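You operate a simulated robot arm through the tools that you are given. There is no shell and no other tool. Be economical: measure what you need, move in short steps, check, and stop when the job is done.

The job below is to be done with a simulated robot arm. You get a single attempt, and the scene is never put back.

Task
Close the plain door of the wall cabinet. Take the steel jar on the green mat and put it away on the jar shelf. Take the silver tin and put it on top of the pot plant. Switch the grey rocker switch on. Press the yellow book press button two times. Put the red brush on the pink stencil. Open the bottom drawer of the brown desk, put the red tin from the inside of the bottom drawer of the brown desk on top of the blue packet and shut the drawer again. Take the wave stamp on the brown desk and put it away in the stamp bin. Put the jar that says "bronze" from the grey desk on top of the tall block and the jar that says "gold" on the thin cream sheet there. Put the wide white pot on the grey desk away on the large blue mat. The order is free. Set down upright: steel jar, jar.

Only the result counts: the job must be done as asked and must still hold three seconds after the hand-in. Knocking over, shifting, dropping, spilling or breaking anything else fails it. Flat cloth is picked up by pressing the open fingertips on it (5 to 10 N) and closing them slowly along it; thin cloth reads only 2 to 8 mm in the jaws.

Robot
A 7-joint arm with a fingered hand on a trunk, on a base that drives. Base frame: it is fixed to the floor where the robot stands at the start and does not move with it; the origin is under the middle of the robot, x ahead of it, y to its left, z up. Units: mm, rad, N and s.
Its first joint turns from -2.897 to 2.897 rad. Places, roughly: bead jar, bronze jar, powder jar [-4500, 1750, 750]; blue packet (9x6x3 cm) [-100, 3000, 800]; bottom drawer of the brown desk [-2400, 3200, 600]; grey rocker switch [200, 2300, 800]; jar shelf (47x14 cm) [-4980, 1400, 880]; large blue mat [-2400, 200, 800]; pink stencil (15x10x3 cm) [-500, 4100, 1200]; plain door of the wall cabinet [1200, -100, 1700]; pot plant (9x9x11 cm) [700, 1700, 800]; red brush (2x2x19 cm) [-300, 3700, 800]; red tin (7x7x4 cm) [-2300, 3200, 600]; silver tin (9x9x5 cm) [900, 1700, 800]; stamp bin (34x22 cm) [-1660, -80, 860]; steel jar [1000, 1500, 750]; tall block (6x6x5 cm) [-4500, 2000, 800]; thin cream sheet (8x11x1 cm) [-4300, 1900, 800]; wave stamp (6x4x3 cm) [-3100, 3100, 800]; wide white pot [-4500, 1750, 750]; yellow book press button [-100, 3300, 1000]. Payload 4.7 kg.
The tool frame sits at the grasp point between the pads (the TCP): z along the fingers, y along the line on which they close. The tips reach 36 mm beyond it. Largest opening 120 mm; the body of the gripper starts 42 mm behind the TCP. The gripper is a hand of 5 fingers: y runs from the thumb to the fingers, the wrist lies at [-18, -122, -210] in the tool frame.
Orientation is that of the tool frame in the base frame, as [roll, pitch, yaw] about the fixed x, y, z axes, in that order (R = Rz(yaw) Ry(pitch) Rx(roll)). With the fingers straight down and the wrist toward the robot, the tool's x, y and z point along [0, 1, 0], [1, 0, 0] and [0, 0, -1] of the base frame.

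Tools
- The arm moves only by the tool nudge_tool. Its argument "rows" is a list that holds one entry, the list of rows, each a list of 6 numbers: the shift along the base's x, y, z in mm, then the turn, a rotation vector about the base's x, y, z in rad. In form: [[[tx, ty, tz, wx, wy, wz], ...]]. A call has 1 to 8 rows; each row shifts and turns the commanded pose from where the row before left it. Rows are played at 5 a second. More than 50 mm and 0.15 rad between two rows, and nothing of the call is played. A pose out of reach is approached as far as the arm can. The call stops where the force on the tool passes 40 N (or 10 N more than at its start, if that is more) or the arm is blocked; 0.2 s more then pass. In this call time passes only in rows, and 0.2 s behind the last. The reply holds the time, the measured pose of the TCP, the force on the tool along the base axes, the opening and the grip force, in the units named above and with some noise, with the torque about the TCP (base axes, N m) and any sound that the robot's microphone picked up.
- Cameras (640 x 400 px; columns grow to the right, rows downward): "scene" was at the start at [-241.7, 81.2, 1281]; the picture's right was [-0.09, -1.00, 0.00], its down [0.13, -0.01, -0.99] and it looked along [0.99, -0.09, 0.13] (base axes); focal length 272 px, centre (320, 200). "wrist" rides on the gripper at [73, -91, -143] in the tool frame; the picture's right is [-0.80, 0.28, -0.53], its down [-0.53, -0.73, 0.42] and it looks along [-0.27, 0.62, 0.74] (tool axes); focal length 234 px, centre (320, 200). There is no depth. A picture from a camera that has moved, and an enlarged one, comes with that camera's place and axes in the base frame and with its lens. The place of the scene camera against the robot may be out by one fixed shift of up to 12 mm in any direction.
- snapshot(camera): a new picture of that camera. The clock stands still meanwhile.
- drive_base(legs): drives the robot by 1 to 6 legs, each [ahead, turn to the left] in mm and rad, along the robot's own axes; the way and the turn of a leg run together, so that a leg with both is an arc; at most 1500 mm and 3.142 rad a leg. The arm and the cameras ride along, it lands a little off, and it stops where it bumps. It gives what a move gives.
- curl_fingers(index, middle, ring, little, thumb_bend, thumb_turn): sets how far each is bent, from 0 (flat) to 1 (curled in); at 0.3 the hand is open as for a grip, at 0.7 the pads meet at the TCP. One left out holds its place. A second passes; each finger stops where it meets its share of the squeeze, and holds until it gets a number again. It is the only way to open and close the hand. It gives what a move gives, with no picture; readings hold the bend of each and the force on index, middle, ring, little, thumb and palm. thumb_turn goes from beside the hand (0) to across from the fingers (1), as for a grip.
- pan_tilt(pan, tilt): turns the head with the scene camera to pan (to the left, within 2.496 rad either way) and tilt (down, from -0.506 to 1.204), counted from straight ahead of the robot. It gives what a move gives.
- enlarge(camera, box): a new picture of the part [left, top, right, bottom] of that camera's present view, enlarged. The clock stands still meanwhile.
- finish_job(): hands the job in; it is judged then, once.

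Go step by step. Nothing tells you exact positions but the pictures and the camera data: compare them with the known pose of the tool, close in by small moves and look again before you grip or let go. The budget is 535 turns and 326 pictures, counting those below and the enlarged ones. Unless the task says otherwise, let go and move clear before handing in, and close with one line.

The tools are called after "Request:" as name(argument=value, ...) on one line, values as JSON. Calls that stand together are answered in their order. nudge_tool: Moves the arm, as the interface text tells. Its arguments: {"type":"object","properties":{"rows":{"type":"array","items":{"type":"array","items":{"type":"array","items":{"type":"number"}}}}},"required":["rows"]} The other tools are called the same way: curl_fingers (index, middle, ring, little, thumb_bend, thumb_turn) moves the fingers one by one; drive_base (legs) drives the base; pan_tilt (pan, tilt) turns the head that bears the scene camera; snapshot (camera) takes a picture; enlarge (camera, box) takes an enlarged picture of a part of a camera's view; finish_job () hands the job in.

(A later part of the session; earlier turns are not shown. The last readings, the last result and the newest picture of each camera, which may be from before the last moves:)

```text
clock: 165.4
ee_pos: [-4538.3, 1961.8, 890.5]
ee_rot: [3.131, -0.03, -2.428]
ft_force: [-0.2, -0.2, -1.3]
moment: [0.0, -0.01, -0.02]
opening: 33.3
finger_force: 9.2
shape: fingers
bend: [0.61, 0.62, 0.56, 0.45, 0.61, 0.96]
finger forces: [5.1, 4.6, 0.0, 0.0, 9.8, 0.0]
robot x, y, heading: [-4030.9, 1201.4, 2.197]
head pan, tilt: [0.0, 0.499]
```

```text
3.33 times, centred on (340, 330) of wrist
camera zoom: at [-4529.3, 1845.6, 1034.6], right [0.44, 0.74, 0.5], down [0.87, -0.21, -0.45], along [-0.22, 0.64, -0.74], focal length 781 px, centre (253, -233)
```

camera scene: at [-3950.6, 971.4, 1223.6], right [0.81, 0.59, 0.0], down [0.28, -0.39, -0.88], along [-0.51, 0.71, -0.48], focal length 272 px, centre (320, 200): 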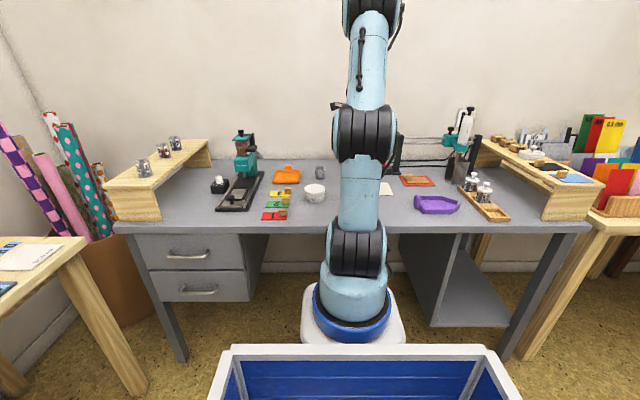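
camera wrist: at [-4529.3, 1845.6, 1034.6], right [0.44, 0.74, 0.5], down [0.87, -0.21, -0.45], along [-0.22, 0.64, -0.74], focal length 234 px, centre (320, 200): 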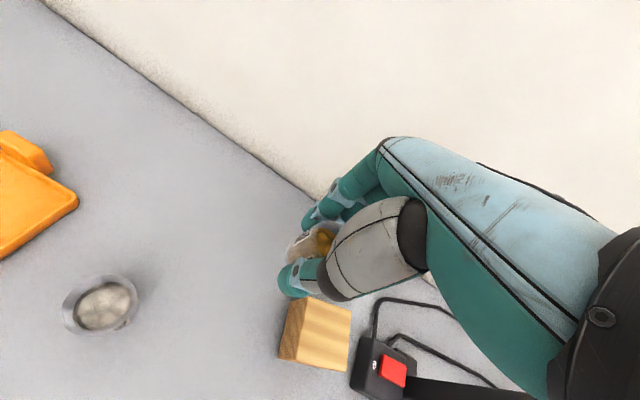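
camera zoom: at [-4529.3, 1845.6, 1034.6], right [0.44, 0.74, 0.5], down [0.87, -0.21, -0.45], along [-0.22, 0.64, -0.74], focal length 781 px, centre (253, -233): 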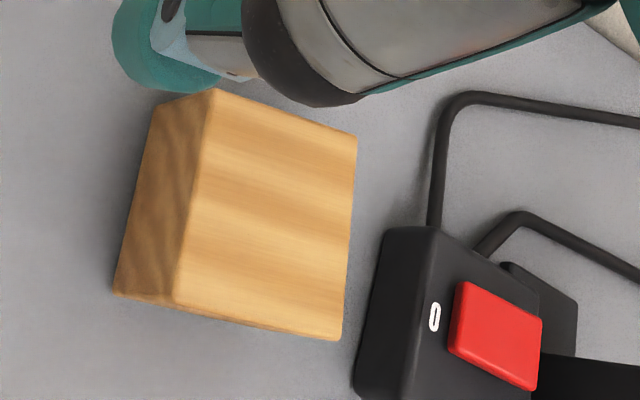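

The block's top centre is about [-4461, 1972]. I move over it and lower.

Request:
nudge_tool(rows=[[[40, 6, 0, 0, 0, -0.03], [41, 6, 0, 0, 0, -0.03], [0, 0, -18, 0, 0, 0], [0, 0, -12, 0, 0, 0]]])

Request:
snapshot(camera="wrist")

Request:
enlarge(camera="scene", box=[290, 130, 450, 230])

```text
clock: 166.4
ee_pos: [-4456.9, 1974.5, 861.6]
ee_rot: [3.129, -0.028, -2.488]
ft_force: [0.5, -0.1, -1.3]
moment: [0.02, 0.0, -0.02]
opening: 33.3
finger_force: 9.5
shape: fingers
bend: [0.61, 0.62, 0.56, 0.45, 0.61, 0.96]
finger forces: [5.2, 4.5, 0.0, 0.0, 9.8, 0.1]
robot x, y, heading: [-4029.2, 1204.1, 2.196]
head pan, tilt: [0.0, 0.499]
```

```text
237 pictures are left
camera wrist: at [-4455.5, 1857.3, 1006.2], right [0.48, 0.71, 0.51], down [0.85, -0.26, -0.45], along [-0.19, 0.65, -0.74], focal length 234 px, centre (320, 200)
```

wrist: 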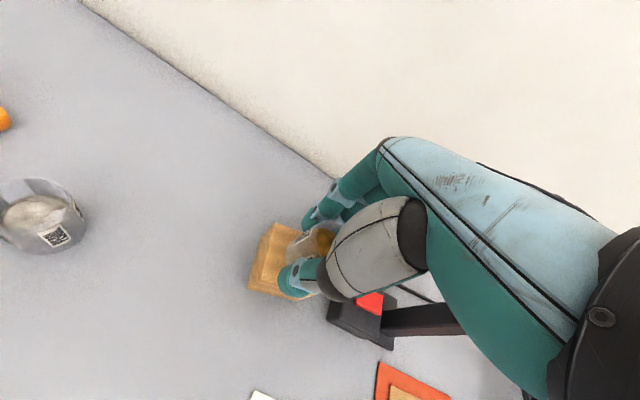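

```text
4.00 times, centred on (370, 180) of scene
camera zoom: at [-3950.4, 971.2, 1223.5], right [0.81, 0.59, 0.0], down [0.28, -0.39, -0.88], along [-0.51, 0.71, -0.48], focal length 1088 px, centre (120, 280)
```

zoom: 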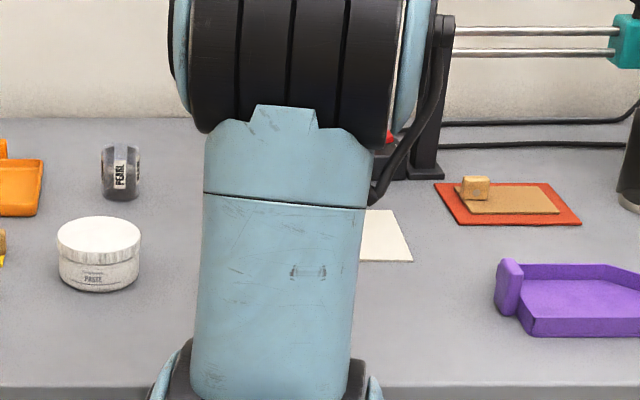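

Request:
enlarge(camera="wrist", box=[230, 190, 390, 330])

```text
2.86 times, centred on (310, 260) of wrist
camera zoom: at [-4455.5, 1857.3, 1006.2], right [0.48, 0.71, 0.51], down [0.85, -0.26, -0.45], along [-0.19, 0.65, -0.74], focal length 669 px, centre (349, 29)
```

zoom: 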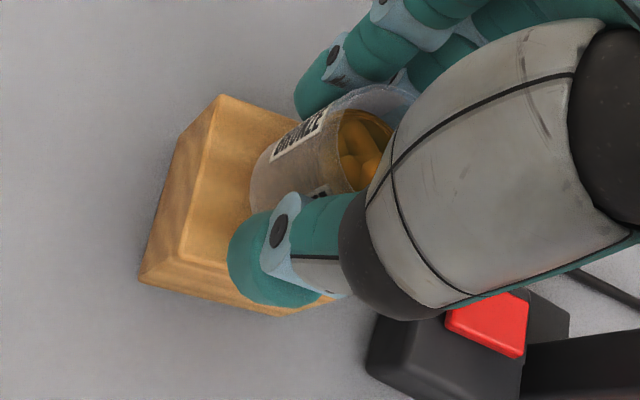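

Jar and block are aligned. I lower in small steps until touch.

Request:
nudge_tool(rows=[[[0, 0, -8, 0, 0, 0], [0, 0, -4, 0, 0, 0]]])

Request:
nudge_tool(rows=[[[0, 0, -3, 0, 0, 0]]])

```text
clock: 167.0
ee_pos: [-4457.6, 1973.4, 849.1]
ee_rot: [3.132, -0.029, -2.489]
ft_force: [1.3, 1.0, -0.7]
moment: [-0.01, 0.01, -0.01]
opening: 33.2
finger_force: 9.4
shape: fingers
bend: [0.61, 0.62, 0.56, 0.45, 0.61, 0.96]
finger forces: [5.1, 4.5, 0.0, 0.1, 9.9, 0.1]
robot x, y, heading: [-4024.9, 1205.8, 2.195]
head pan, tilt: [0.0, 0.499]
```

```text
clock: 167.4
ee_pos: [-4457.5, 1972.7, 847.3]
ee_rot: [3.129, -0.028, -2.488]
ft_force: [-0.4, 0.7, 0.7]
moment: [-0.04, -0.04, 0.01]
opening: 33.2
finger_force: 9.7
shape: fingers
bend: [0.61, 0.62, 0.56, 0.45, 0.61, 0.96]
finger forces: [5.1, 4.7, 0.0, 0.0, 10.0, 0.0]
robot x, y, heading: [-4030.2, 1202.7, 2.199]
head pan, tilt: [0.0, 0.499]
```

Request:
nudge_tool(rows=[[[0, 0, -2, 0, 0, 0]]])

Request:
nudge_tool(rows=[[[0, 0, -2, 0, 0, 0]]])

```text
clock: 167.8
ee_pos: [-4457.8, 1972.5, 845.0]
ee_rot: [3.128, -0.027, -2.487]
ft_force: [1.3, -0.6, 7.6]
moment: [-0.09, -0.05, 0.0]
opening: 33.2
finger_force: 11.1
shape: fingers
bend: [0.61, 0.62, 0.56, 0.45, 0.61, 0.96]
finger forces: [5.5, 5.1, 0.0, 0.0, 10.9, 0.1]
robot x, y, heading: [-4029.7, 1201.6, 2.194]
head pan, tilt: [0.0, 0.499]
```

```text
clock: 168.2
ee_pos: [-4457.1, 1973.5, 845.0]
ee_rot: [3.126, -0.029, -2.488]
ft_force: [0.0, -1.2, 17.4]
moment: [-0.11, -0.03, -0.01]
opening: 32.8
finger_force: 12.2
shape: fingers
bend: [0.61, 0.62, 0.56, 0.45, 0.62, 0.96]
finger forces: [6.2, 5.7, 0.0, 0.0, 12.0, 0.0]
robot x, y, heading: [-4027.2, 1203.3, 2.195]
head pan, tilt: [0.0, 0.499]
```

Landed on the block. I ease up and open in steps.

Request:
nudge_tool(rows=[[[0, 0, 2.5, 0, 0, 0]]])

Request:
curl_fingers(index=0.56, middle=0.56, ring=0.5, thumb_bend=0.57)

Request:
curl_fingers(index=0.4, middle=0.4, ring=0.4, little=0.4, thumb_bend=0.4)

Request:
snapshot(camera="wrist")

```text
clock: 168.6
ee_pos: [-4458.0, 1972.0, 846.2]
ee_rot: [3.129, -0.028, -2.488]
ft_force: [-0.4, 1.5, 10.5]
moment: [0.02, 0.02, 0.0]
opening: 33.1
finger_force: 11.7
shape: fingers
bend: [0.61, 0.62, 0.56, 0.45, 0.62, 0.96]
finger forces: [6.9, 6.3, 0.1, 0.1, 10.4, 0.0]
robot x, y, heading: [-4031.2, 1198.9, 2.201]
head pan, tilt: [0.0, 0.499]
```

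```text
clock: 169.6
ee_pos: [-4457.5, 1974.0, 844.6]
ee_rot: [3.131, -0.028, -2.488]
ft_force: [-0.1, -0.1, 0.5]
moment: [-0.02, -0.02, 0.01]
opening: 44.6
finger_force: 0.1
shape: fingers
bend: [0.56, 0.56, 0.5, 0.45, 0.56, 0.97]
finger forces: [0.0, 0.1, 0.0, 0.0, 0.0, 0.0]
robot x, y, heading: [-4025.9, 1203.3, 2.198]
head pan, tilt: [0.0, 0.499]
```

```text
clock: 170.6
ee_pos: [-4456.8, 1972.3, 845.8]
ee_rot: [3.13, -0.028, -2.488]
ft_force: [-0.1, 0.3, -0.8]
moment: [0.01, 0.02, 0.05]
opening: 92.7
finger_force: 0.0
shape: fingers
bend: [0.4, 0.4, 0.4, 0.4, 0.4, 0.97]
finger forces: [0.0, 0.0, 0.0, 0.0, 0.1, 0.0]
robot x, y, heading: [-4024.3, 1202.4, 2.193]
head pan, tilt: [0.0, 0.499]
```

```text
234 pictures are left
camera wrist: at [-4455.6, 1857.1, 989.4], right [0.48, 0.71, 0.51], down [0.85, -0.26, -0.45], along [-0.19, 0.65, -0.74], focal length 234 px, centre (320, 200)
```

wrist: 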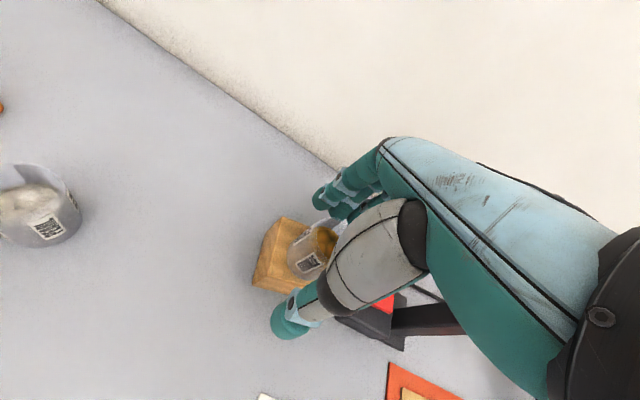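

The bronze jar stands on the block. I rise straight up.

Request:
nudge_tool(rows=[[[0, 0, 20, 0, 0, 0], [0, 0, 30, 0, 0, 0], [0, 0, 30, 0, 0, 0], [0, 0, 20, 0, 0, 0]]])

Request:
snapshot(camera="wrist")

```text
clock: 171.6
ee_pos: [-4457.8, 1973.0, 944.4]
ee_rot: [3.131, -0.029, -2.489]
ft_force: [-0.3, 0.5, 0.0]
moment: [-0.04, -0.02, 0.02]
opening: 92.6
finger_force: 0.1
shape: fingers
bend: [0.4, 0.4, 0.4, 0.4, 0.4, 0.97]
finger forces: [0.1, 0.0, 0.0, 0.0, 0.1, 0.1]
robot x, y, heading: [-4029.1, 1204.6, 2.199]
head pan, tilt: [0.0, 0.499]
```

```text
233 pictures are left
camera wrist: at [-4455.7, 1857.3, 1089.6], right [0.48, 0.71, 0.51], down [0.86, -0.26, -0.45], along [-0.19, 0.65, -0.74], focal length 234 px, centre (320, 200)
```

wrist: 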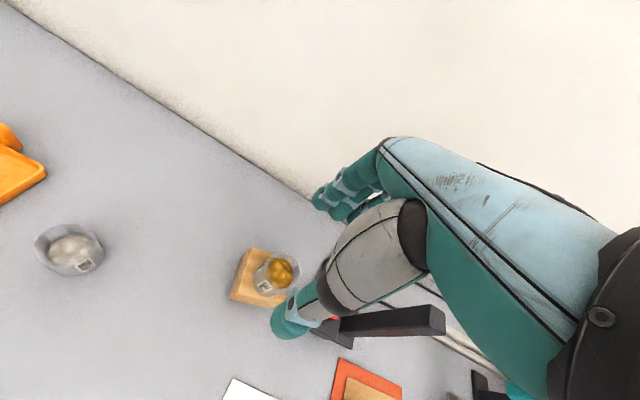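

Bronze is done. For the gold jar I back the base up 120 mm to get a comfortable distance, then look.

Request:
drive_base(legs=[[-120, 0]])

Request:
nudge_tool(rows=[[[10, -35, 0, 0, 0, 0], [10, -35, 0, 0, 0, 0]]])

Request:
snapshot(camera="wrist")

```text
clock: 172.8
ee_pos: [-4386.4, 1874.5, 944.9]
ee_rot: [3.131, -0.029, -2.49]
ft_force: [0.0, -0.4, 0.0]
moment: [-0.02, -0.01, -0.02]
opening: 92.4
finger_force: 0.0
shape: fingers
bend: [0.4, 0.4, 0.4, 0.4, 0.4, 0.97]
finger forces: [0.0, 0.1, 0.0, 0.0, 0.1, 0.1]
robot x, y, heading: [-3955.7, 1107.5, 2.197]
head pan, tilt: [0.0, 0.499]
```

```text
clock: 173.4
ee_pos: [-4366.0, 1803.5, 943.2]
ee_rot: [3.132, -0.03, -2.49]
ft_force: [-0.1, 0.2, -0.6]
moment: [0.0, -0.02, -0.03]
opening: 92.6
finger_force: 0.0
shape: fingers
bend: [0.4, 0.4, 0.4, 0.4, 0.4, 0.97]
finger forces: [0.1, 0.0, 0.0, 0.0, 0.1, 0.1]
robot x, y, heading: [-3956.3, 1107.9, 2.199]
head pan, tilt: [0.0, 0.499]
```

```text
232 pictures are left
camera wrist: at [-4365.2, 1689.0, 1089.2], right [0.48, 0.71, 0.5], down [0.85, -0.26, -0.45], along [-0.19, 0.65, -0.74], focal length 234 px, centre (320, 200)
```

wrist: 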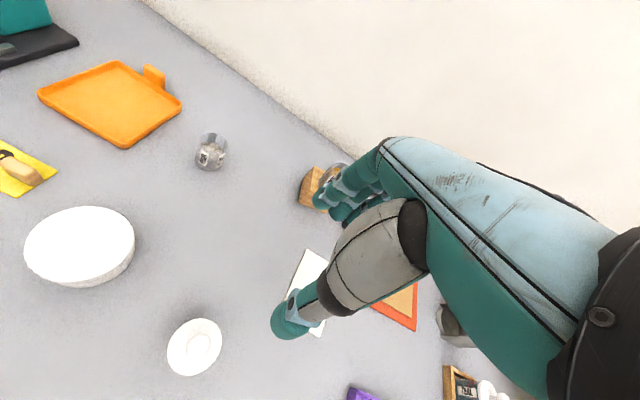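

The gold jar's lid is at about [-4346, 1714]. I move over it.

Request:
nudge_tool(rows=[[[7, -29, -10, 0, 0, 0.02], [7, -29, -10, 0, 0, 0.02], [6, -29, -10, 0, 0, 0.02]]])

Request:
snapshot(camera="wrist")

```text
clock: 174.2
ee_pos: [-4346.8, 1718.1, 915.1]
ee_rot: [3.13, -0.027, -2.429]
ft_force: [-0.3, 0.1, -0.2]
moment: [-0.02, -0.03, -0.02]
opening: 92.8
finger_force: 0.0
shape: fingers
bend: [0.4, 0.4, 0.4, 0.4, 0.4, 0.97]
finger forces: [0.0, 0.1, 0.0, 0.1, 0.1, 0.1]
robot x, y, heading: [-3957.9, 1102.5, 2.197]
head pan, tilt: [0.0, 0.499]
```

```text
231 pictures are left
camera wrist: at [-4338.0, 1602.3, 1060.1], right [0.44, 0.74, 0.51], down [0.87, -0.21, -0.45], along [-0.23, 0.64, -0.74], focal length 234 px, centre (320, 200)
```

wrist: 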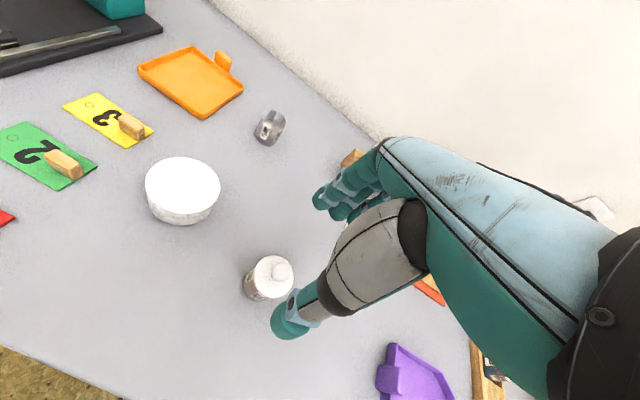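

Centre about [-4349, 1711]. I correct and descend.

Request:
nudge_tool(rows=[[[-2, -6, -25, 0, 0, 0], [0, 0, -25, 0, 0, 0]]])

Request:
snapshot(camera="wrist")

```text
clock: 174.8
ee_pos: [-4349.6, 1711.7, 865.1]
ee_rot: [3.128, -0.027, -2.429]
ft_force: [0.5, -0.2, 0.3]
moment: [0.0, 0.01, -0.01]
opening: 92.7
finger_force: 0.1
shape: fingers
bend: [0.4, 0.4, 0.4, 0.4, 0.4, 0.97]
finger forces: [0.0, 0.0, 0.0, 0.0, 0.1, 0.1]
robot x, y, heading: [-3955.9, 1104.4, 2.195]
head pan, tilt: [0.0, 0.499]
```

```text
230 pictures are left
camera wrist: at [-4340.1, 1595.9, 1009.6], right [0.44, 0.74, 0.51], down [0.87, -0.21, -0.45], along [-0.23, 0.64, -0.74], focal length 234 px, centre (320, 200)
```

wrist: 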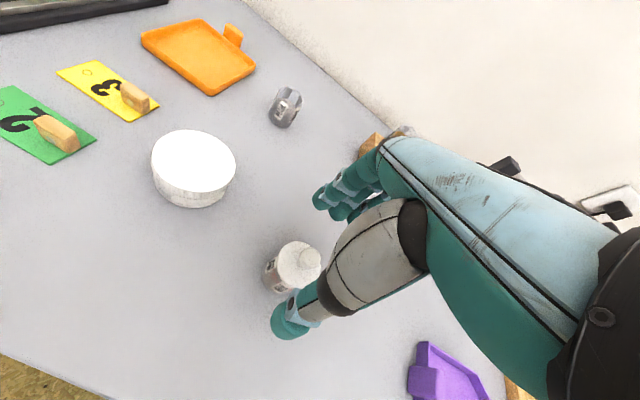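

Aligned. I descend to grip height in two steps, watching the palm force.

Request:
nudge_tool(rows=[[[0, 0, -25, 0, 0, 0], [0, 0, -25, 0, 0, 0], [0, 0, -14, 0, 0, 0]]])

Request:
curl_fingers(index=0.5, middle=0.5, ring=0.48, little=0.4, thumb_bend=0.5)

Request:
curl_fingers(index=0.57, middle=0.57, ring=0.52, thumb_bend=0.58)

Request:
snapshot(camera="wrist")

```text
clock: 175.7
ee_pos: [-4348.6, 1713.2, 801.3]
ee_rot: [3.131, -0.028, -2.43]
ft_force: [-0.2, 0.6, -0.1]
moment: [0.0, 0.0, 0.01]
opening: 92.8
finger_force: 0.0
shape: fingers
bend: [0.4, 0.4, 0.4, 0.4, 0.4, 0.97]
finger forces: [0.0, 0.1, 0.0, 0.1, 0.0, 0.0]
robot x, y, heading: [-3956.6, 1101.6, 2.198]
head pan, tilt: [0.0, 0.499]
```

```text
clock: 176.7
ee_pos: [-4347.3, 1712.6, 801.1]
ee_rot: [3.131, -0.027, -2.429]
ft_force: [0.0, 1.0, -0.8]
moment: [0.01, 0.02, 0.0]
opening: 63.9
finger_force: 0.1
shape: fingers
bend: [0.5, 0.5, 0.48, 0.4, 0.5, 0.97]
finger forces: [0.1, 0.0, 0.0, 0.0, 0.0, 0.0]
robot x, y, heading: [-3958.0, 1102.9, 2.194]
head pan, tilt: [0.0, 0.499]
```

```text
clock: 177.7
ee_pos: [-4347.2, 1712.7, 801.6]
ee_rot: [3.131, -0.028, -2.43]
ft_force: [0.6, -0.9, 0.0]
moment: [-0.03, 0.0, -0.01]
opening: 44.5
finger_force: 0.2
shape: fingers
bend: [0.56, 0.56, 0.52, 0.4, 0.56, 0.97]
finger forces: [0.0, 0.0, 0.0, 0.0, 0.2, 0.0]
robot x, y, heading: [-3958.2, 1104.5, 2.2]
head pan, tilt: [0.0, 0.499]
```

```text
229 pictures are left
camera wrist: at [-4339.8, 1597.0, 946.0], right [0.44, 0.74, 0.51], down [0.87, -0.21, -0.45], along [-0.23, 0.64, -0.74], focal length 234 px, centre (320, 200)
```

wrist: 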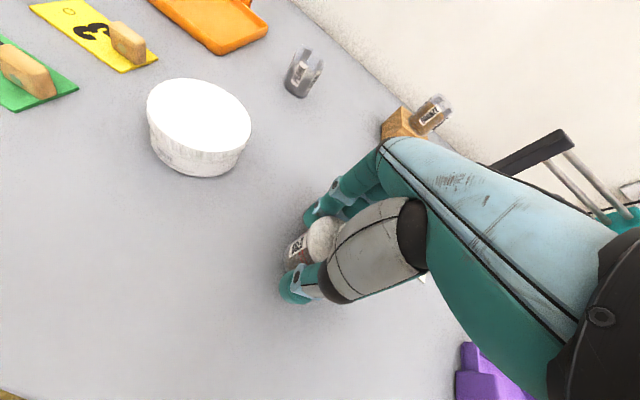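

Request:
curl_fingers(index=0.62, middle=0.62, ring=0.55, thumb_bend=0.63)

Request:
curl_fingers(index=0.67, middle=0.67, ring=0.57, thumb_bend=0.68)

Request:
enlarge(camera="wrist", box=[250, 160, 410, 320])

```text
clock: 178.7
ee_pos: [-4348.8, 1713.9, 801.7]
ee_rot: [3.132, -0.029, -2.429]
ft_force: [0.4, 0.4, -0.3]
moment: [0.01, -0.01, -0.02]
opening: 36.4
finger_force: 3.8
shape: fingers
bend: [0.59, 0.6, 0.55, 0.4, 0.59, 0.97]
finger forces: [2.1, 2.5, 0.0, 0.0, 4.3, 0.0]
robot x, y, heading: [-3956.4, 1104.1, 2.197]
head pan, tilt: [0.0, 0.499]
heard: snap
```

```text
clock: 179.7
ee_pos: [-4347.5, 1712.9, 801.7]
ee_rot: [3.131, -0.03, -2.43]
ft_force: [-0.7, 0.8, 0.2]
moment: [-0.02, -0.05, 0.01]
opening: 35.2
finger_force: 10.9
shape: fingers
bend: [0.61, 0.63, 0.56, 0.4, 0.59, 0.96]
finger forces: [4.9, 5.5, 0.0, 0.1, 10.3, 0.1]
robot x, y, heading: [-3957.2, 1107.0, 2.193]
head pan, tilt: [0.0, 0.499]
```

```text
2.50 times, centred on (330, 240) of wrist
camera zoom: at [-4339.8, 1597.1, 946.0], right [0.44, 0.74, 0.51], down [0.87, -0.21, -0.45], along [-0.23, 0.64, -0.74], focal length 585 px, centre (295, 100)
```

zoom: 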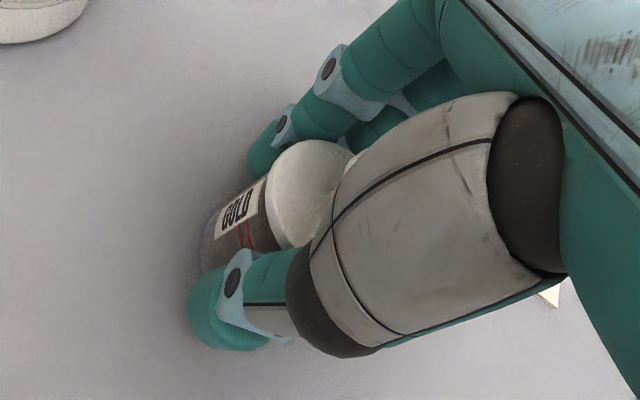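

Grip is firm. I lift the gold jar and carry it toward the cream sheet.

Request:
nudge_tool(rows=[[[0, 0, 15, 0, 0, 0], [0, 0, 30, 0, 0, 0], [0, 20, 30, 0, 0, -0.05], [5, 35, 10, 0, 0, -0.05]]])

Request:
snapshot(camera="wrist")

Request:
enlarge(camera="scene", box=[290, 130, 450, 230])

```text
clock: 180.7
ee_pos: [-4342.0, 1767.8, 886.6]
ee_rot: [3.13, -0.028, -2.528]
ft_force: [-0.9, 0.0, -1.4]
moment: [0.02, 0.03, 0.01]
opening: 35.1
finger_force: 10.1
shape: fingers
bend: [0.61, 0.63, 0.56, 0.4, 0.6, 0.96]
finger forces: [5.0, 5.3, 0.0, 0.0, 10.1, 0.1]
robot x, y, heading: [-3954.5, 1104.9, 2.196]
head pan, tilt: [0.0, 0.499]
```

```text
227 pictures are left
camera wrist: at [-4346.0, 1652.0, 1030.9], right [0.51, 0.69, 0.51], down [0.84, -0.3, -0.45], along [-0.16, 0.66, -0.74], focal length 234 px, centre (320, 200)
```

wrist: 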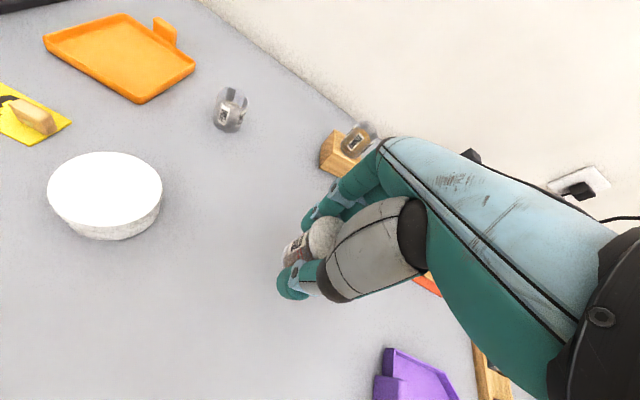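

```text
4.00 times, centred on (370, 180) of scene
camera zoom: at [-3879.9, 873.2, 1223.5], right [0.81, 0.58, 0.0], down [0.28, -0.39, -0.88], along [-0.51, 0.71, -0.48], focal length 1088 px, centre (120, 280)
```

zoom: 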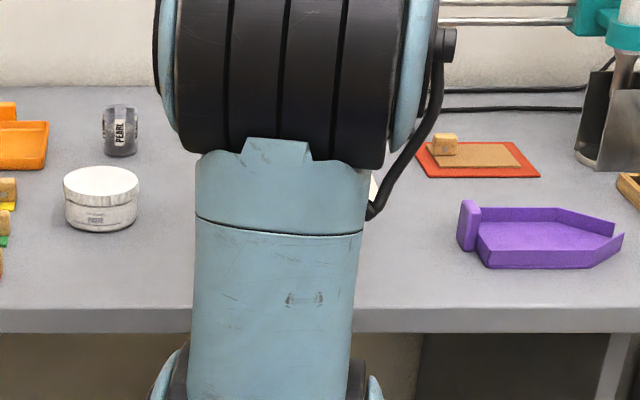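

The sheet's centre works out to about [-4323, 1879] from several views. I move the jar there at height and look.

Request:
nudge_tool(rows=[[[6, 37, 0, 0, 0, -0.04], [6, 37, 0, 0, 0, -0.04], [7, 37, 0, 0, 0, -0.04], [0, 0, -25, 0, 0, 0]]])

Request:
snapshot(camera="wrist")

```text
clock: 181.7
ee_pos: [-4323.5, 1879.2, 861.9]
ee_rot: [3.13, -0.029, -2.649]
ft_force: [0.0, 0.2, -0.3]
moment: [0.0, 0.0, 0.01]
opening: 35.0
finger_force: 10.8
shape: fingers
bend: [0.61, 0.63, 0.56, 0.4, 0.6, 0.96]
finger forces: [5.0, 5.3, 0.0, 0.0, 10.3, 0.1]
robot x, y, heading: [-3956.3, 1105.9, 2.194]
head pan, tilt: [0.0, 0.499]
```

```text
225 pictures are left
camera wrist: at [-4340.5, 1763.9, 1005.9], right [0.59, 0.63, 0.51], down [0.8, -0.4, -0.45], along [-0.08, 0.67, -0.74], focal length 234 px, centre (320, 200)
```

wrist: 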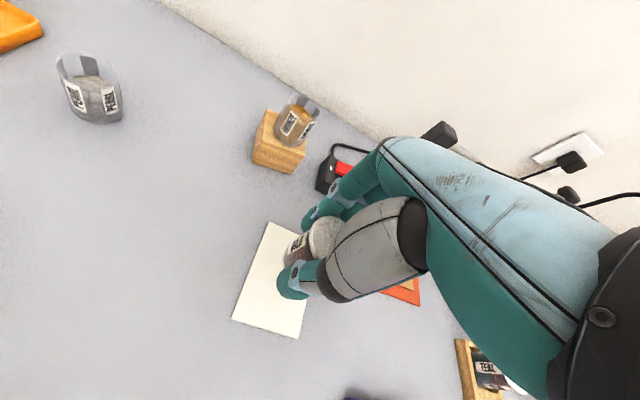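

The jar is right over the sheet's centre. I lower until touch.

Request:
nudge_tool(rows=[[[2, 0, -22, 0, 0, 0], [0, 0, -20, 0, 0, 0]]])

Request:
nudge_tool(rows=[[[0, 0, -4, 0, 0, 0]]])

Request:
nudge_tool(rows=[[[0, 0, -4, 0, 0, 0]]])

Request:
nudge_tool(rows=[[[0, 0, -3, 0, 0, 0]]])

```text
clock: 182.2
ee_pos: [-4320.5, 1878.9, 819.9]
ee_rot: [3.13, -0.028, -2.649]
ft_force: [-0.4, 0.4, -0.8]
moment: [0.0, 0.0, 0.03]
opening: 35.0
finger_force: 10.5
shape: fingers
bend: [0.61, 0.63, 0.56, 0.4, 0.6, 0.96]
finger forces: [5.0, 5.3, 0.1, 0.1, 10.2, 0.0]
robot x, y, heading: [-3955.4, 1104.2, 2.2]
head pan, tilt: [0.0, 0.499]
```

```text
clock: 182.7
ee_pos: [-4321.5, 1877.6, 814.8]
ee_rot: [3.131, -0.028, -2.649]
ft_force: [-0.9, 0.1, -1.1]
moment: [-0.04, 0.05, -0.02]
opening: 35.2
finger_force: 10.1
shape: fingers
bend: [0.61, 0.63, 0.56, 0.4, 0.6, 0.96]
finger forces: [4.9, 5.3, 0.0, 0.0, 10.1, 0.0]
robot x, y, heading: [-3959.8, 1104.0, 2.193]
head pan, tilt: [0.0, 0.499]
```

```text
clock: 183.1
ee_pos: [-4321.7, 1878.9, 811.1]
ee_rot: [3.131, -0.031, -2.649]
ft_force: [-0.1, 0.2, -1.1]
moment: [0.0, 0.04, -0.01]
opening: 34.7
finger_force: 10.1
shape: fingers
bend: [0.61, 0.63, 0.56, 0.4, 0.6, 0.96]
finger forces: [5.0, 5.3, 0.0, 0.1, 10.2, 0.0]
robot x, y, heading: [-3953.4, 1107.7, 2.192]
head pan, tilt: [0.0, 0.499]
```

```text
clock: 183.4
ee_pos: [-4322.1, 1878.0, 809.1]
ee_rot: [3.131, -0.028, -2.648]
ft_force: [-0.5, 0.8, -0.8]
moment: [0.0, 0.01, 0.05]
opening: 34.8
finger_force: 9.4
shape: fingers
bend: [0.61, 0.63, 0.56, 0.4, 0.6, 0.96]
finger forces: [5.0, 5.2, 0.1, 0.1, 10.2, 0.1]
robot x, y, heading: [-3953.8, 1103.9, 2.196]
head pan, tilt: [0.0, 0.499]
```

Request:
nudge_tool(rows=[[[0, 0, -3, 0, 0, 0]]])

Request:
nudge_tool(rows=[[[0, 0, -2.5, 0, 0, 0]]])

Request:
nudge_tool(rows=[[[0, 0, -2, 0, 0, 0]]])

```text
clock: 183.8
ee_pos: [-4323.5, 1879.3, 806.4]
ee_rot: [3.13, -0.028, -2.649]
ft_force: [-0.5, 0.3, -0.4]
moment: [0.02, -0.05, -0.01]
opening: 35.2
finger_force: 10.7
shape: fingers
bend: [0.61, 0.63, 0.56, 0.4, 0.6, 0.96]
finger forces: [5.1, 5.3, 0.1, 0.0, 10.2, 0.0]
robot x, y, heading: [-3958.0, 1103.8, 2.197]
head pan, tilt: [0.0, 0.499]
```

```text
clock: 184.2
ee_pos: [-4322.1, 1877.2, 804.0]
ee_rot: [3.127, -0.029, -2.65]
ft_force: [-0.1, -0.3, 6.0]
moment: [-0.03, 0.0, 0.01]
opening: 34.6
finger_force: 10.5
shape: fingers
bend: [0.61, 0.63, 0.56, 0.4, 0.6, 0.96]
finger forces: [5.2, 5.7, 0.1, 0.0, 11.2, 0.0]
robot x, y, heading: [-3956.5, 1100.4, 2.192]
head pan, tilt: [0.0, 0.499]
```

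```text
clock: 184.7
ee_pos: [-4322.2, 1879.1, 803.4]
ee_rot: [3.125, -0.029, -2.649]
ft_force: [-0.8, 0.0, 19.0]
moment: [-0.08, 0.0, 0.02]
opening: 34.6
finger_force: 12.1
shape: fingers
bend: [0.61, 0.63, 0.56, 0.4, 0.6, 0.96]
finger forces: [5.9, 6.8, 0.0, 0.1, 12.3, 0.0]
robot x, y, heading: [-3959.8, 1104.7, 2.196]
head pan, tilt: [0.0, 0.499]
```

Down on the sheet. I ease and open the hand, then rise.

Request:
nudge_tool(rows=[[[0, 0, 2.5, 0, 0, 0]]])

Request:
curl_fingers(index=0.56, middle=0.56, ring=0.5, thumb_bend=0.55)

Request:
curl_fingers(index=0.4, middle=0.4, ring=0.4, little=0.4, thumb_bend=0.4)

Request:
nudge_tool(rows=[[[0, 0, 20, 0, 0, 0], [0, 0, 30, 0, 0, 0], [0, 0, 30, 0, 0, 0], [0, 0, 25, 0, 0, 0]]])

Request:
snapshot(camera="wrist")

```text
clock: 185.1
ee_pos: [-4322.1, 1877.9, 803.2]
ee_rot: [3.13, -0.029, -2.649]
ft_force: [-0.6, 2.2, 11.3]
moment: [0.04, 0.01, -0.05]
opening: 34.7
finger_force: 11.8
shape: fingers
bend: [0.61, 0.63, 0.56, 0.4, 0.6, 0.96]
finger forces: [6.4, 7.1, 0.0, 0.1, 10.7, 0.1]
robot x, y, heading: [-3959.0, 1098.3, 2.195]
head pan, tilt: [0.0, 0.499]
```

```text
clock: 186.1
ee_pos: [-4321.8, 1878.7, 802.8]
ee_rot: [3.131, -0.028, -2.648]
ft_force: [0.3, -0.1, -0.8]
moment: [-0.01, -0.01, -0.01]
opening: 46.3
finger_force: 0.1
shape: fingers
bend: [0.56, 0.56, 0.5, 0.4, 0.55, 0.97]
finger forces: [0.0, 0.0, 0.0, 0.0, 0.1, 0.1]
robot x, y, heading: [-3953.8, 1105.2, 2.196]
head pan, tilt: [0.0, 0.499]
```

```text
clock: 187.1
ee_pos: [-4322.1, 1877.9, 802.3]
ee_rot: [3.132, -0.028, -2.649]
ft_force: [-0.6, 0.1, -0.4]
moment: [-0.02, -0.02, -0.03]
opening: 92.6
finger_force: 0.0
shape: fingers
bend: [0.4, 0.4, 0.4, 0.4, 0.4, 0.97]
finger forces: [0.0, 0.0, 0.0, 0.0, 0.1, 0.0]
robot x, y, heading: [-3953.9, 1104.3, 2.197]
head pan, tilt: [0.0, 0.499]
```

```text
clock: 188.1
ee_pos: [-4322.7, 1878.4, 907.3]
ee_rot: [3.133, -0.029, -2.649]
ft_force: [0.0, -0.2, -1.1]
moment: [-0.04, 0.01, 0.05]
opening: 92.9
finger_force: 0.0
shape: fingers
bend: [0.4, 0.4, 0.4, 0.4, 0.4, 0.97]
finger forces: [0.0, 0.0, 0.1, 0.1, 0.0, 0.0]
robot x, y, heading: [-3960.5, 1103.1, 2.198]
head pan, tilt: [0.0, 0.499]
```

```text
224 pictures are left
camera wrist: at [-4339.3, 1763.7, 1052.5], right [0.59, 0.63, 0.5], down [0.8, -0.4, -0.45], along [-0.08, 0.67, -0.74], focal length 234 px, centre (320, 200)
```

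wrist: 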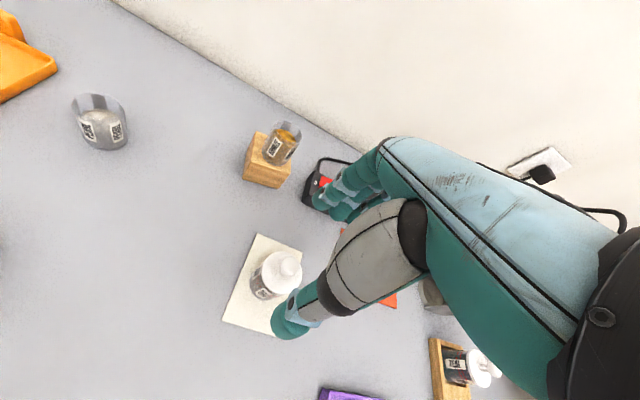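

Gold stands upright on the sheet. Now the white pot at about [-4472, 1657]: I move over it with a wide-open hand.

Request:
nudge_tool(rows=[[[0, 0, 20, 0, 0, 0], [-25, -37, 0, 0, 0, 0.072], [-25, -37, 0, 0, 0, 0.072], [-25, -37, 0, 0, 0, 0.072], [-25, -37, 0, 0, 0, 0.072], [-25, -37, 0, 0, 0, 0.072], [-25, -37, 0, 0, 0, 0.072]]])

Request:
curl_fingers(index=0.22, middle=0.22, ring=0.22, little=0.22, thumb_bend=0.22)

Request:
snapshot(camera="wrist")

```text
clock: 189.7
ee_pos: [-4472.4, 1655.0, 929.0]
ee_rot: [3.132, -0.028, -2.216]
ft_force: [0.4, 0.4, -0.3]
moment: [0.01, -0.02, -0.01]
opening: 92.5
finger_force: 0.1
shape: fingers
bend: [0.4, 0.4, 0.4, 0.4, 0.4, 0.98]
finger forces: [0.0, 0.0, 0.0, 0.0, 0.0, 0.1]
robot x, y, heading: [-3959.5, 1104.5, 2.196]
head pan, tilt: [0.0, 0.499]
```

```text
clock: 190.7
ee_pos: [-4472.4, 1655.7, 929.8]
ee_rot: [3.13, -0.028, -2.216]
ft_force: [-0.2, -0.4, 0.2]
moment: [-0.04, 0.02, -0.01]
opening: 143.7
finger_force: 0.1
shape: fingers
bend: [0.22, 0.22, 0.22, 0.22, 0.22, 0.98]
finger forces: [0.1, 0.0, 0.0, 0.1, 0.1, 0.0]
robot x, y, heading: [-3959.2, 1104.2, 2.199]
head pan, tilt: [0.0, 0.499]
```

```text
223 pictures are left
camera wrist: at [-4440.3, 1545.0, 1073.6], right [0.27, 0.82, 0.51], down [0.89, -0.02, -0.45], along [-0.35, 0.57, -0.74], focal length 234 px, centre (320, 200)
```

wrist: 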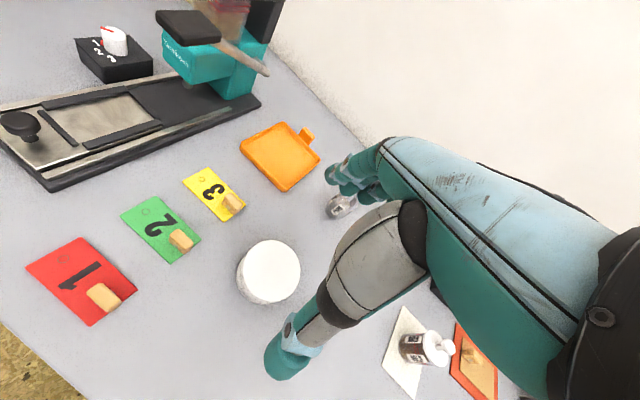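

I correct by 5 mm and descend partly.

Request:
nudge_tool(rows=[[[-5, 0, -30, 0, 0, 0], [0, 0, -40, 0, 0, 0]]])

Request:
snapshot(camera="wrist")

```text
clock: 191.2
ee_pos: [-4478.2, 1656.2, 859.1]
ee_rot: [3.129, -0.028, -2.216]
ft_force: [-0.4, -0.4, 0.3]
moment: [0.0, 0.01, 0.01]
opening: 143.8
finger_force: 0.1
shape: fingers
bend: [0.22, 0.22, 0.22, 0.22, 0.22, 0.98]
finger forces: [0.0, 0.1, 0.1, 0.0, 0.1, 0.1]
robot x, y, heading: [-3956.3, 1104.9, 2.197]
head pan, tilt: [0.0, 0.499]
```

```text
222 pictures are left
camera wrist: at [-4445.5, 1544.7, 1003.3], right [0.27, 0.82, 0.51], down [0.89, -0.02, -0.45], along [-0.35, 0.58, -0.74], focal length 234 px, centre (320, 200)
```

wrist: 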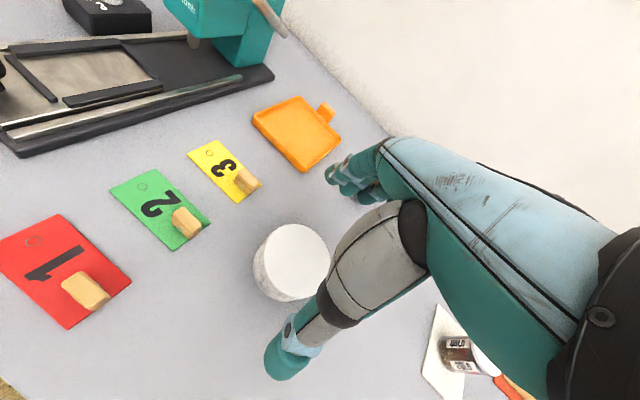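

Request:
nudge_tool(rows=[[[-3, -2, -25, 0, 0, 0], [0, 0, -20, 0, 0, 0], [0, 0, -15, 0, 0, 0]]])

Request:
curl_fingers(index=0.36, middle=0.36, ring=0.36, little=0.36, thumb_bend=0.36)

Request:
curl_fingers(index=0.44, middle=0.44, ring=0.44, little=0.44, thumb_bend=0.43)

Request:
snapshot(camera="wrist")

```text
clock: 192.1
ee_pos: [-4480.6, 1654.6, 799.2]
ee_rot: [3.131, -0.028, -2.217]
ft_force: [-0.5, 0.4, -0.1]
moment: [0.0, 0.03, 0.02]
opening: 143.9
finger_force: 0.1
shape: fingers
bend: [0.22, 0.22, 0.22, 0.22, 0.22, 0.98]
finger forces: [0.0, 0.0, 0.1, 0.0, 0.0, 0.0]
robot x, y, heading: [-3954.3, 1105.8, 2.192]
head pan, tilt: [0.0, 0.499]
```

```text
clock: 193.1
ee_pos: [-4481.8, 1654.9, 798.5]
ee_rot: [3.132, -0.028, -2.216]
ft_force: [-0.5, -0.3, -0.4]
moment: [0.01, -0.01, 0.0]
opening: 105.5
finger_force: 0.1
shape: fingers
bend: [0.36, 0.36, 0.36, 0.36, 0.36, 0.98]
finger forces: [0.1, 0.0, 0.1, 0.1, 0.0, 0.0]
robot x, y, heading: [-3959.1, 1101.2, 2.197]
head pan, tilt: [0.0, 0.499]
```

```text
clock: 194.1
ee_pos: [-4481.1, 1654.0, 798.8]
ee_rot: [3.131, -0.027, -2.216]
ft_force: [-1.3, -0.4, -0.8]
moment: [-0.01, -0.03, 0.0]
opening: 83.4
finger_force: 0.2
shape: fingers
bend: [0.44, 0.44, 0.44, 0.44, 0.43, 0.98]
finger forces: [0.2, 0.0, 0.0, 0.1, 0.0, 0.0]
robot x, y, heading: [-3961.8, 1102.6, 2.197]
head pan, tilt: [0.0, 0.499]
```

```text
221 pictures are left
camera wrist: at [-4448.3, 1543.2, 943.4], right [0.27, 0.82, 0.51], down [0.89, -0.02, -0.45], along [-0.35, 0.57, -0.74], focal length 234 px, centre (320, 200)
```

wrist: 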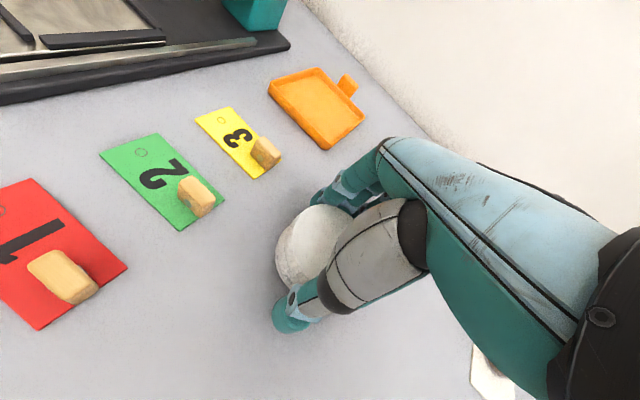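

Request:
curl_fingers(index=0.5, middle=0.5, ring=0.5, little=0.5, thumb_bend=0.49)

Request:
curl_fingers(index=0.56, middle=0.56, ring=0.56, little=0.55, thumb_bend=0.55)

Request:
enlarge(camera="wrist", box=[230, 160, 410, 330])

```text
clock: 195.1
ee_pos: [-4481.9, 1654.9, 798.4]
ee_rot: [3.131, -0.03, -2.215]
ft_force: [-0.3, 0.1, -0.4]
moment: [0.05, 0.05, 0.03]
opening: 70.7
finger_force: 3.6
shape: fingers
bend: [0.48, 0.48, 0.5, 0.5, 0.47, 0.97]
finger forces: [1.9, 1.7, 0.0, 0.0, 3.3, 0.0]
robot x, y, heading: [-3957.1, 1104.6, 2.198]
head pan, tilt: [0.0, 0.499]
```

```text
clock: 196.1
ee_pos: [-4480.2, 1653.0, 799.0]
ee_rot: [3.129, -0.027, -2.215]
ft_force: [-1.1, 1.2, 2.1]
moment: [0.16, 0.12, 0.03]
opening: 67.7
finger_force: 12.0
shape: fingers
bend: [0.5, 0.51, 0.55, 0.55, 0.48, 0.97]
finger forces: [5.6, 6.0, 0.8, 0.0, 11.9, 0.0]
robot x, y, heading: [-3954.9, 1103.0, 2.199]
head pan, tilt: [0.0, 0.499]
```

```text
2.35 times, centred on (320, 245) of wrist
camera zoom: at [-4448.3, 1543.2, 943.5], right [0.27, 0.82, 0.51], down [0.89, -0.02, -0.45], along [-0.35, 0.57, -0.74], focal length 551 px, centre (320, 94)
```

zoom: 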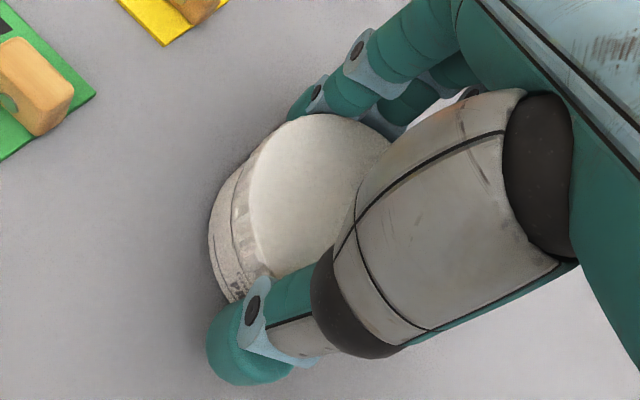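

Grip 12 N. I lift slightly and check whether the whole pot comes along.

Request:
nudge_tool(rows=[[[0, 0, 10, 0, 0, 0], [0, 0, 20, 0, 0, 0]]])

Request:
enlarge(camera="scene", box=[240, 120, 400, 220])

Request:
snapshot(camera="wrist")

```text
clock: 196.7
ee_pos: [-4479.8, 1653.8, 828.5]
ee_rot: [3.131, -0.028, -2.216]
ft_force: [-0.8, 0.3, -2.0]
moment: [-0.02, -0.01, 0.01]
opening: 67.7
finger_force: 11.7
shape: fingers
bend: [0.51, 0.51, 0.55, 0.55, 0.49, 0.97]
finger forces: [5.1, 5.5, 0.6, 0.0, 11.9, 0.1]
robot x, y, heading: [-3956.9, 1106.5, 2.195]
head pan, tilt: [0.0, 0.499]
```

```text
4.00 times, centred on (320, 170) of scene
camera zoom: at [-3880.0, 873.3, 1223.5], right [0.81, 0.58, 0.0], down [0.28, -0.39, -0.88], along [-0.51, 0.71, -0.48], focal length 1088 px, centre (320, 320)
```

zoom: 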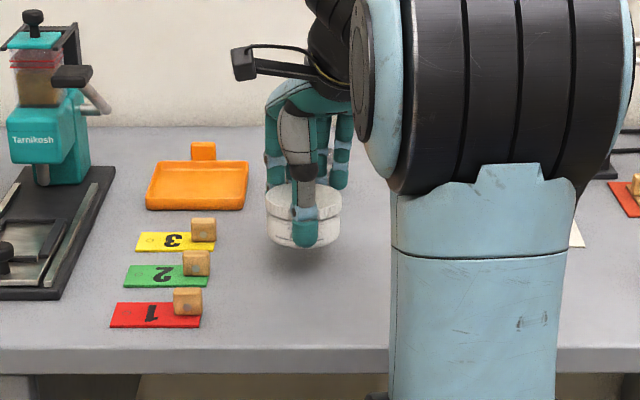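

```text
218 pictures are left
camera wrist: at [-4447.9, 1543.2, 973.2], right [0.27, 0.82, 0.51], down [0.89, -0.02, -0.45], along [-0.35, 0.57, -0.74], focal length 234 px, centre (320, 200)
```

wrist: 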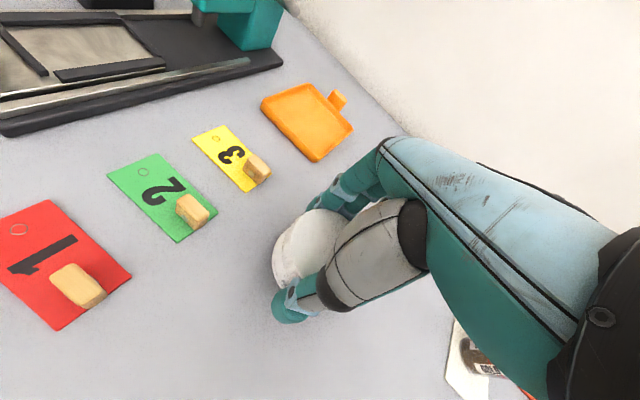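

The whole pot is lifted. I firm the grip, raise and retract, and look toward the way to the blue mat.

Request:
curl_fingers(index=0.6, middle=0.6, ring=0.62, little=0.6, thumb_bend=0.59)

Request:
nudge_tool(rows=[[[0, 0, 30, 0, 0, 0], [0, 0, 40, 0, 0, 0], [0, 0, 40, 0, 0, 0], [20, -18, 20, 0, 0, 0], [30, -27, 0, 0, 0, 0]]])

Request:
pan_tilt(pan=-2.45, tilt=0.45)

Request:
snapshot(camera="scene")

Request:
pan_tilt(pan=2.45, tilt=0.45)

Request:
snapshot(camera="scene")

```text
clock: 197.7
ee_pos: [-4481.9, 1654.8, 829.4]
ee_rot: [3.13, -0.027, -2.216]
ft_force: [-0.4, -0.2, -0.5]
moment: [-0.02, 0.02, 0.02]
opening: 66.3
finger_force: 18.8
shape: fingers
bend: [0.52, 0.54, 0.59, 0.6, 0.49, 0.96]
finger forces: [7.0, 7.6, 3.5, 0.0, 19.4, 0.0]
robot x, y, heading: [-3954.9, 1106.9, 2.195]
head pan, tilt: [0.0, 0.499]
```

```text
clock: 198.8
ee_pos: [-4431.7, 1609.6, 958.4]
ee_rot: [3.132, -0.03, -2.216]
ft_force: [-0.4, -0.1, -2.3]
moment: [-0.02, 0.04, 0.0]
opening: 66.3
finger_force: 18.2
shape: fingers
bend: [0.52, 0.54, 0.59, 0.6, 0.49, 0.96]
finger forces: [6.9, 7.8, 3.6, 0.1, 19.2, 0.1]
robot x, y, heading: [-3956.6, 1104.6, 2.195]
head pan, tilt: [0.0, 0.499]
```

```text
clock: 201.1
ee_pos: [-4432.4, 1609.2, 958.1]
ee_rot: [3.131, -0.028, -2.216]
ft_force: [0.5, -0.1, -1.2]
moment: [0.0, 0.0, -0.01]
opening: 66.3
finger_force: 18.7
shape: fingers
bend: [0.52, 0.54, 0.59, 0.6, 0.49, 0.96]
finger forces: [6.8, 7.7, 3.5, 0.0, 19.1, 0.1]
robot x, y, heading: [-3960.0, 1102.7, 2.194]
head pan, tilt: [-2.45, 0.45]
```

```text
217 pictures are left
camera scene: at [-3737.9, 776.3, 1228.0], right [-0.25, -0.97, 0.0], down [-0.42, 0.11, -0.9], along [0.87, -0.23, -0.44], focal length 272 px, centre (320, 200)
```

scene: 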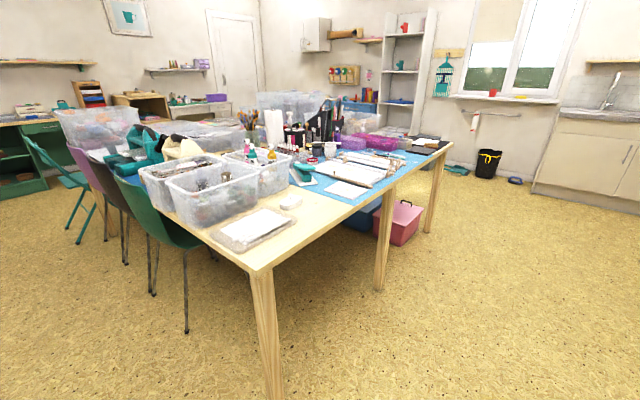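

```text
clock: 204.9
ee_pos: [-4431.1, 1609.2, 958.2]
ee_rot: [3.13, -0.028, -2.216]
ft_force: [-0.8, 0.8, -0.6]
moment: [-0.01, 0.01, 0.0]
opening: 66.2
finger_force: 18.7
shape: fingers
bend: [0.52, 0.54, 0.59, 0.6, 0.49, 0.96]
finger forces: [7.0, 7.6, 3.5, 0.0, 19.2, 0.0]
robot x, y, heading: [-3957.0, 1101.0, 2.194]
head pan, tilt: [2.45, 0.45]
```

```text
216 pictures are left
camera scene: at [-3832.9, 707.7, 1228.0], right [-1.0, 0.07, 0.0], down [0.03, 0.43, -0.9], along [-0.06, -0.9, -0.44], focal length 272 px, centre (320, 200)
```

scene: 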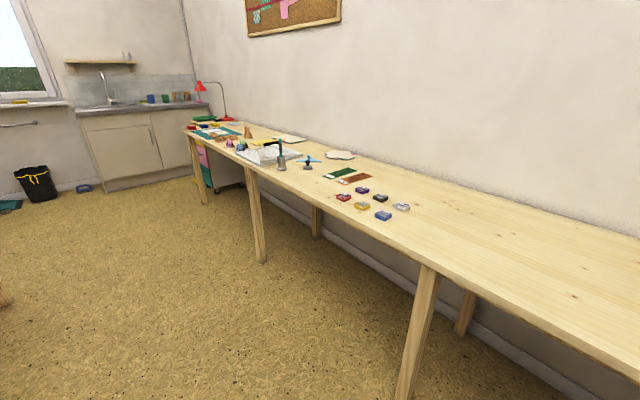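

The floor on this side of the centre table is free. I zoom in on the blue mat and the stamp bin area.

Request:
pan_tilt(pan=-2.45, tilt=0.3)

Request:
enlarge(camera="scene", box=[220, 130, 480, 290])

```text
clock: 208.8
ee_pos: [-4431.5, 1609.5, 957.6]
ee_rot: [3.132, -0.029, -2.215]
ft_force: [-0.2, 0.0, -1.4]
moment: [0.02, 0.03, 0.01]
opening: 66.3
finger_force: 18.5
shape: fingers
bend: [0.52, 0.54, 0.59, 0.6, 0.49, 0.96]
finger forces: [6.8, 7.7, 3.6, 0.1, 19.3, 0.0]
robot x, y, heading: [-3959.0, 1107.7, 2.193]
head pan, tilt: [-2.45, 0.3]
```

```text
2.46 times, centred on (350, 210) of scene
camera zoom: at [-3736.4, 775.9, 1241.9], right [-0.25, -0.97, 0.0], down [-0.29, 0.07, -0.96], along [0.92, -0.24, -0.3], focal length 669 px, centre (246, 175)
```

zoom: 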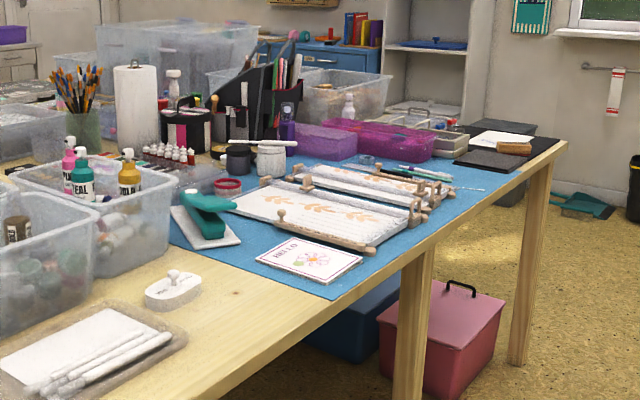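

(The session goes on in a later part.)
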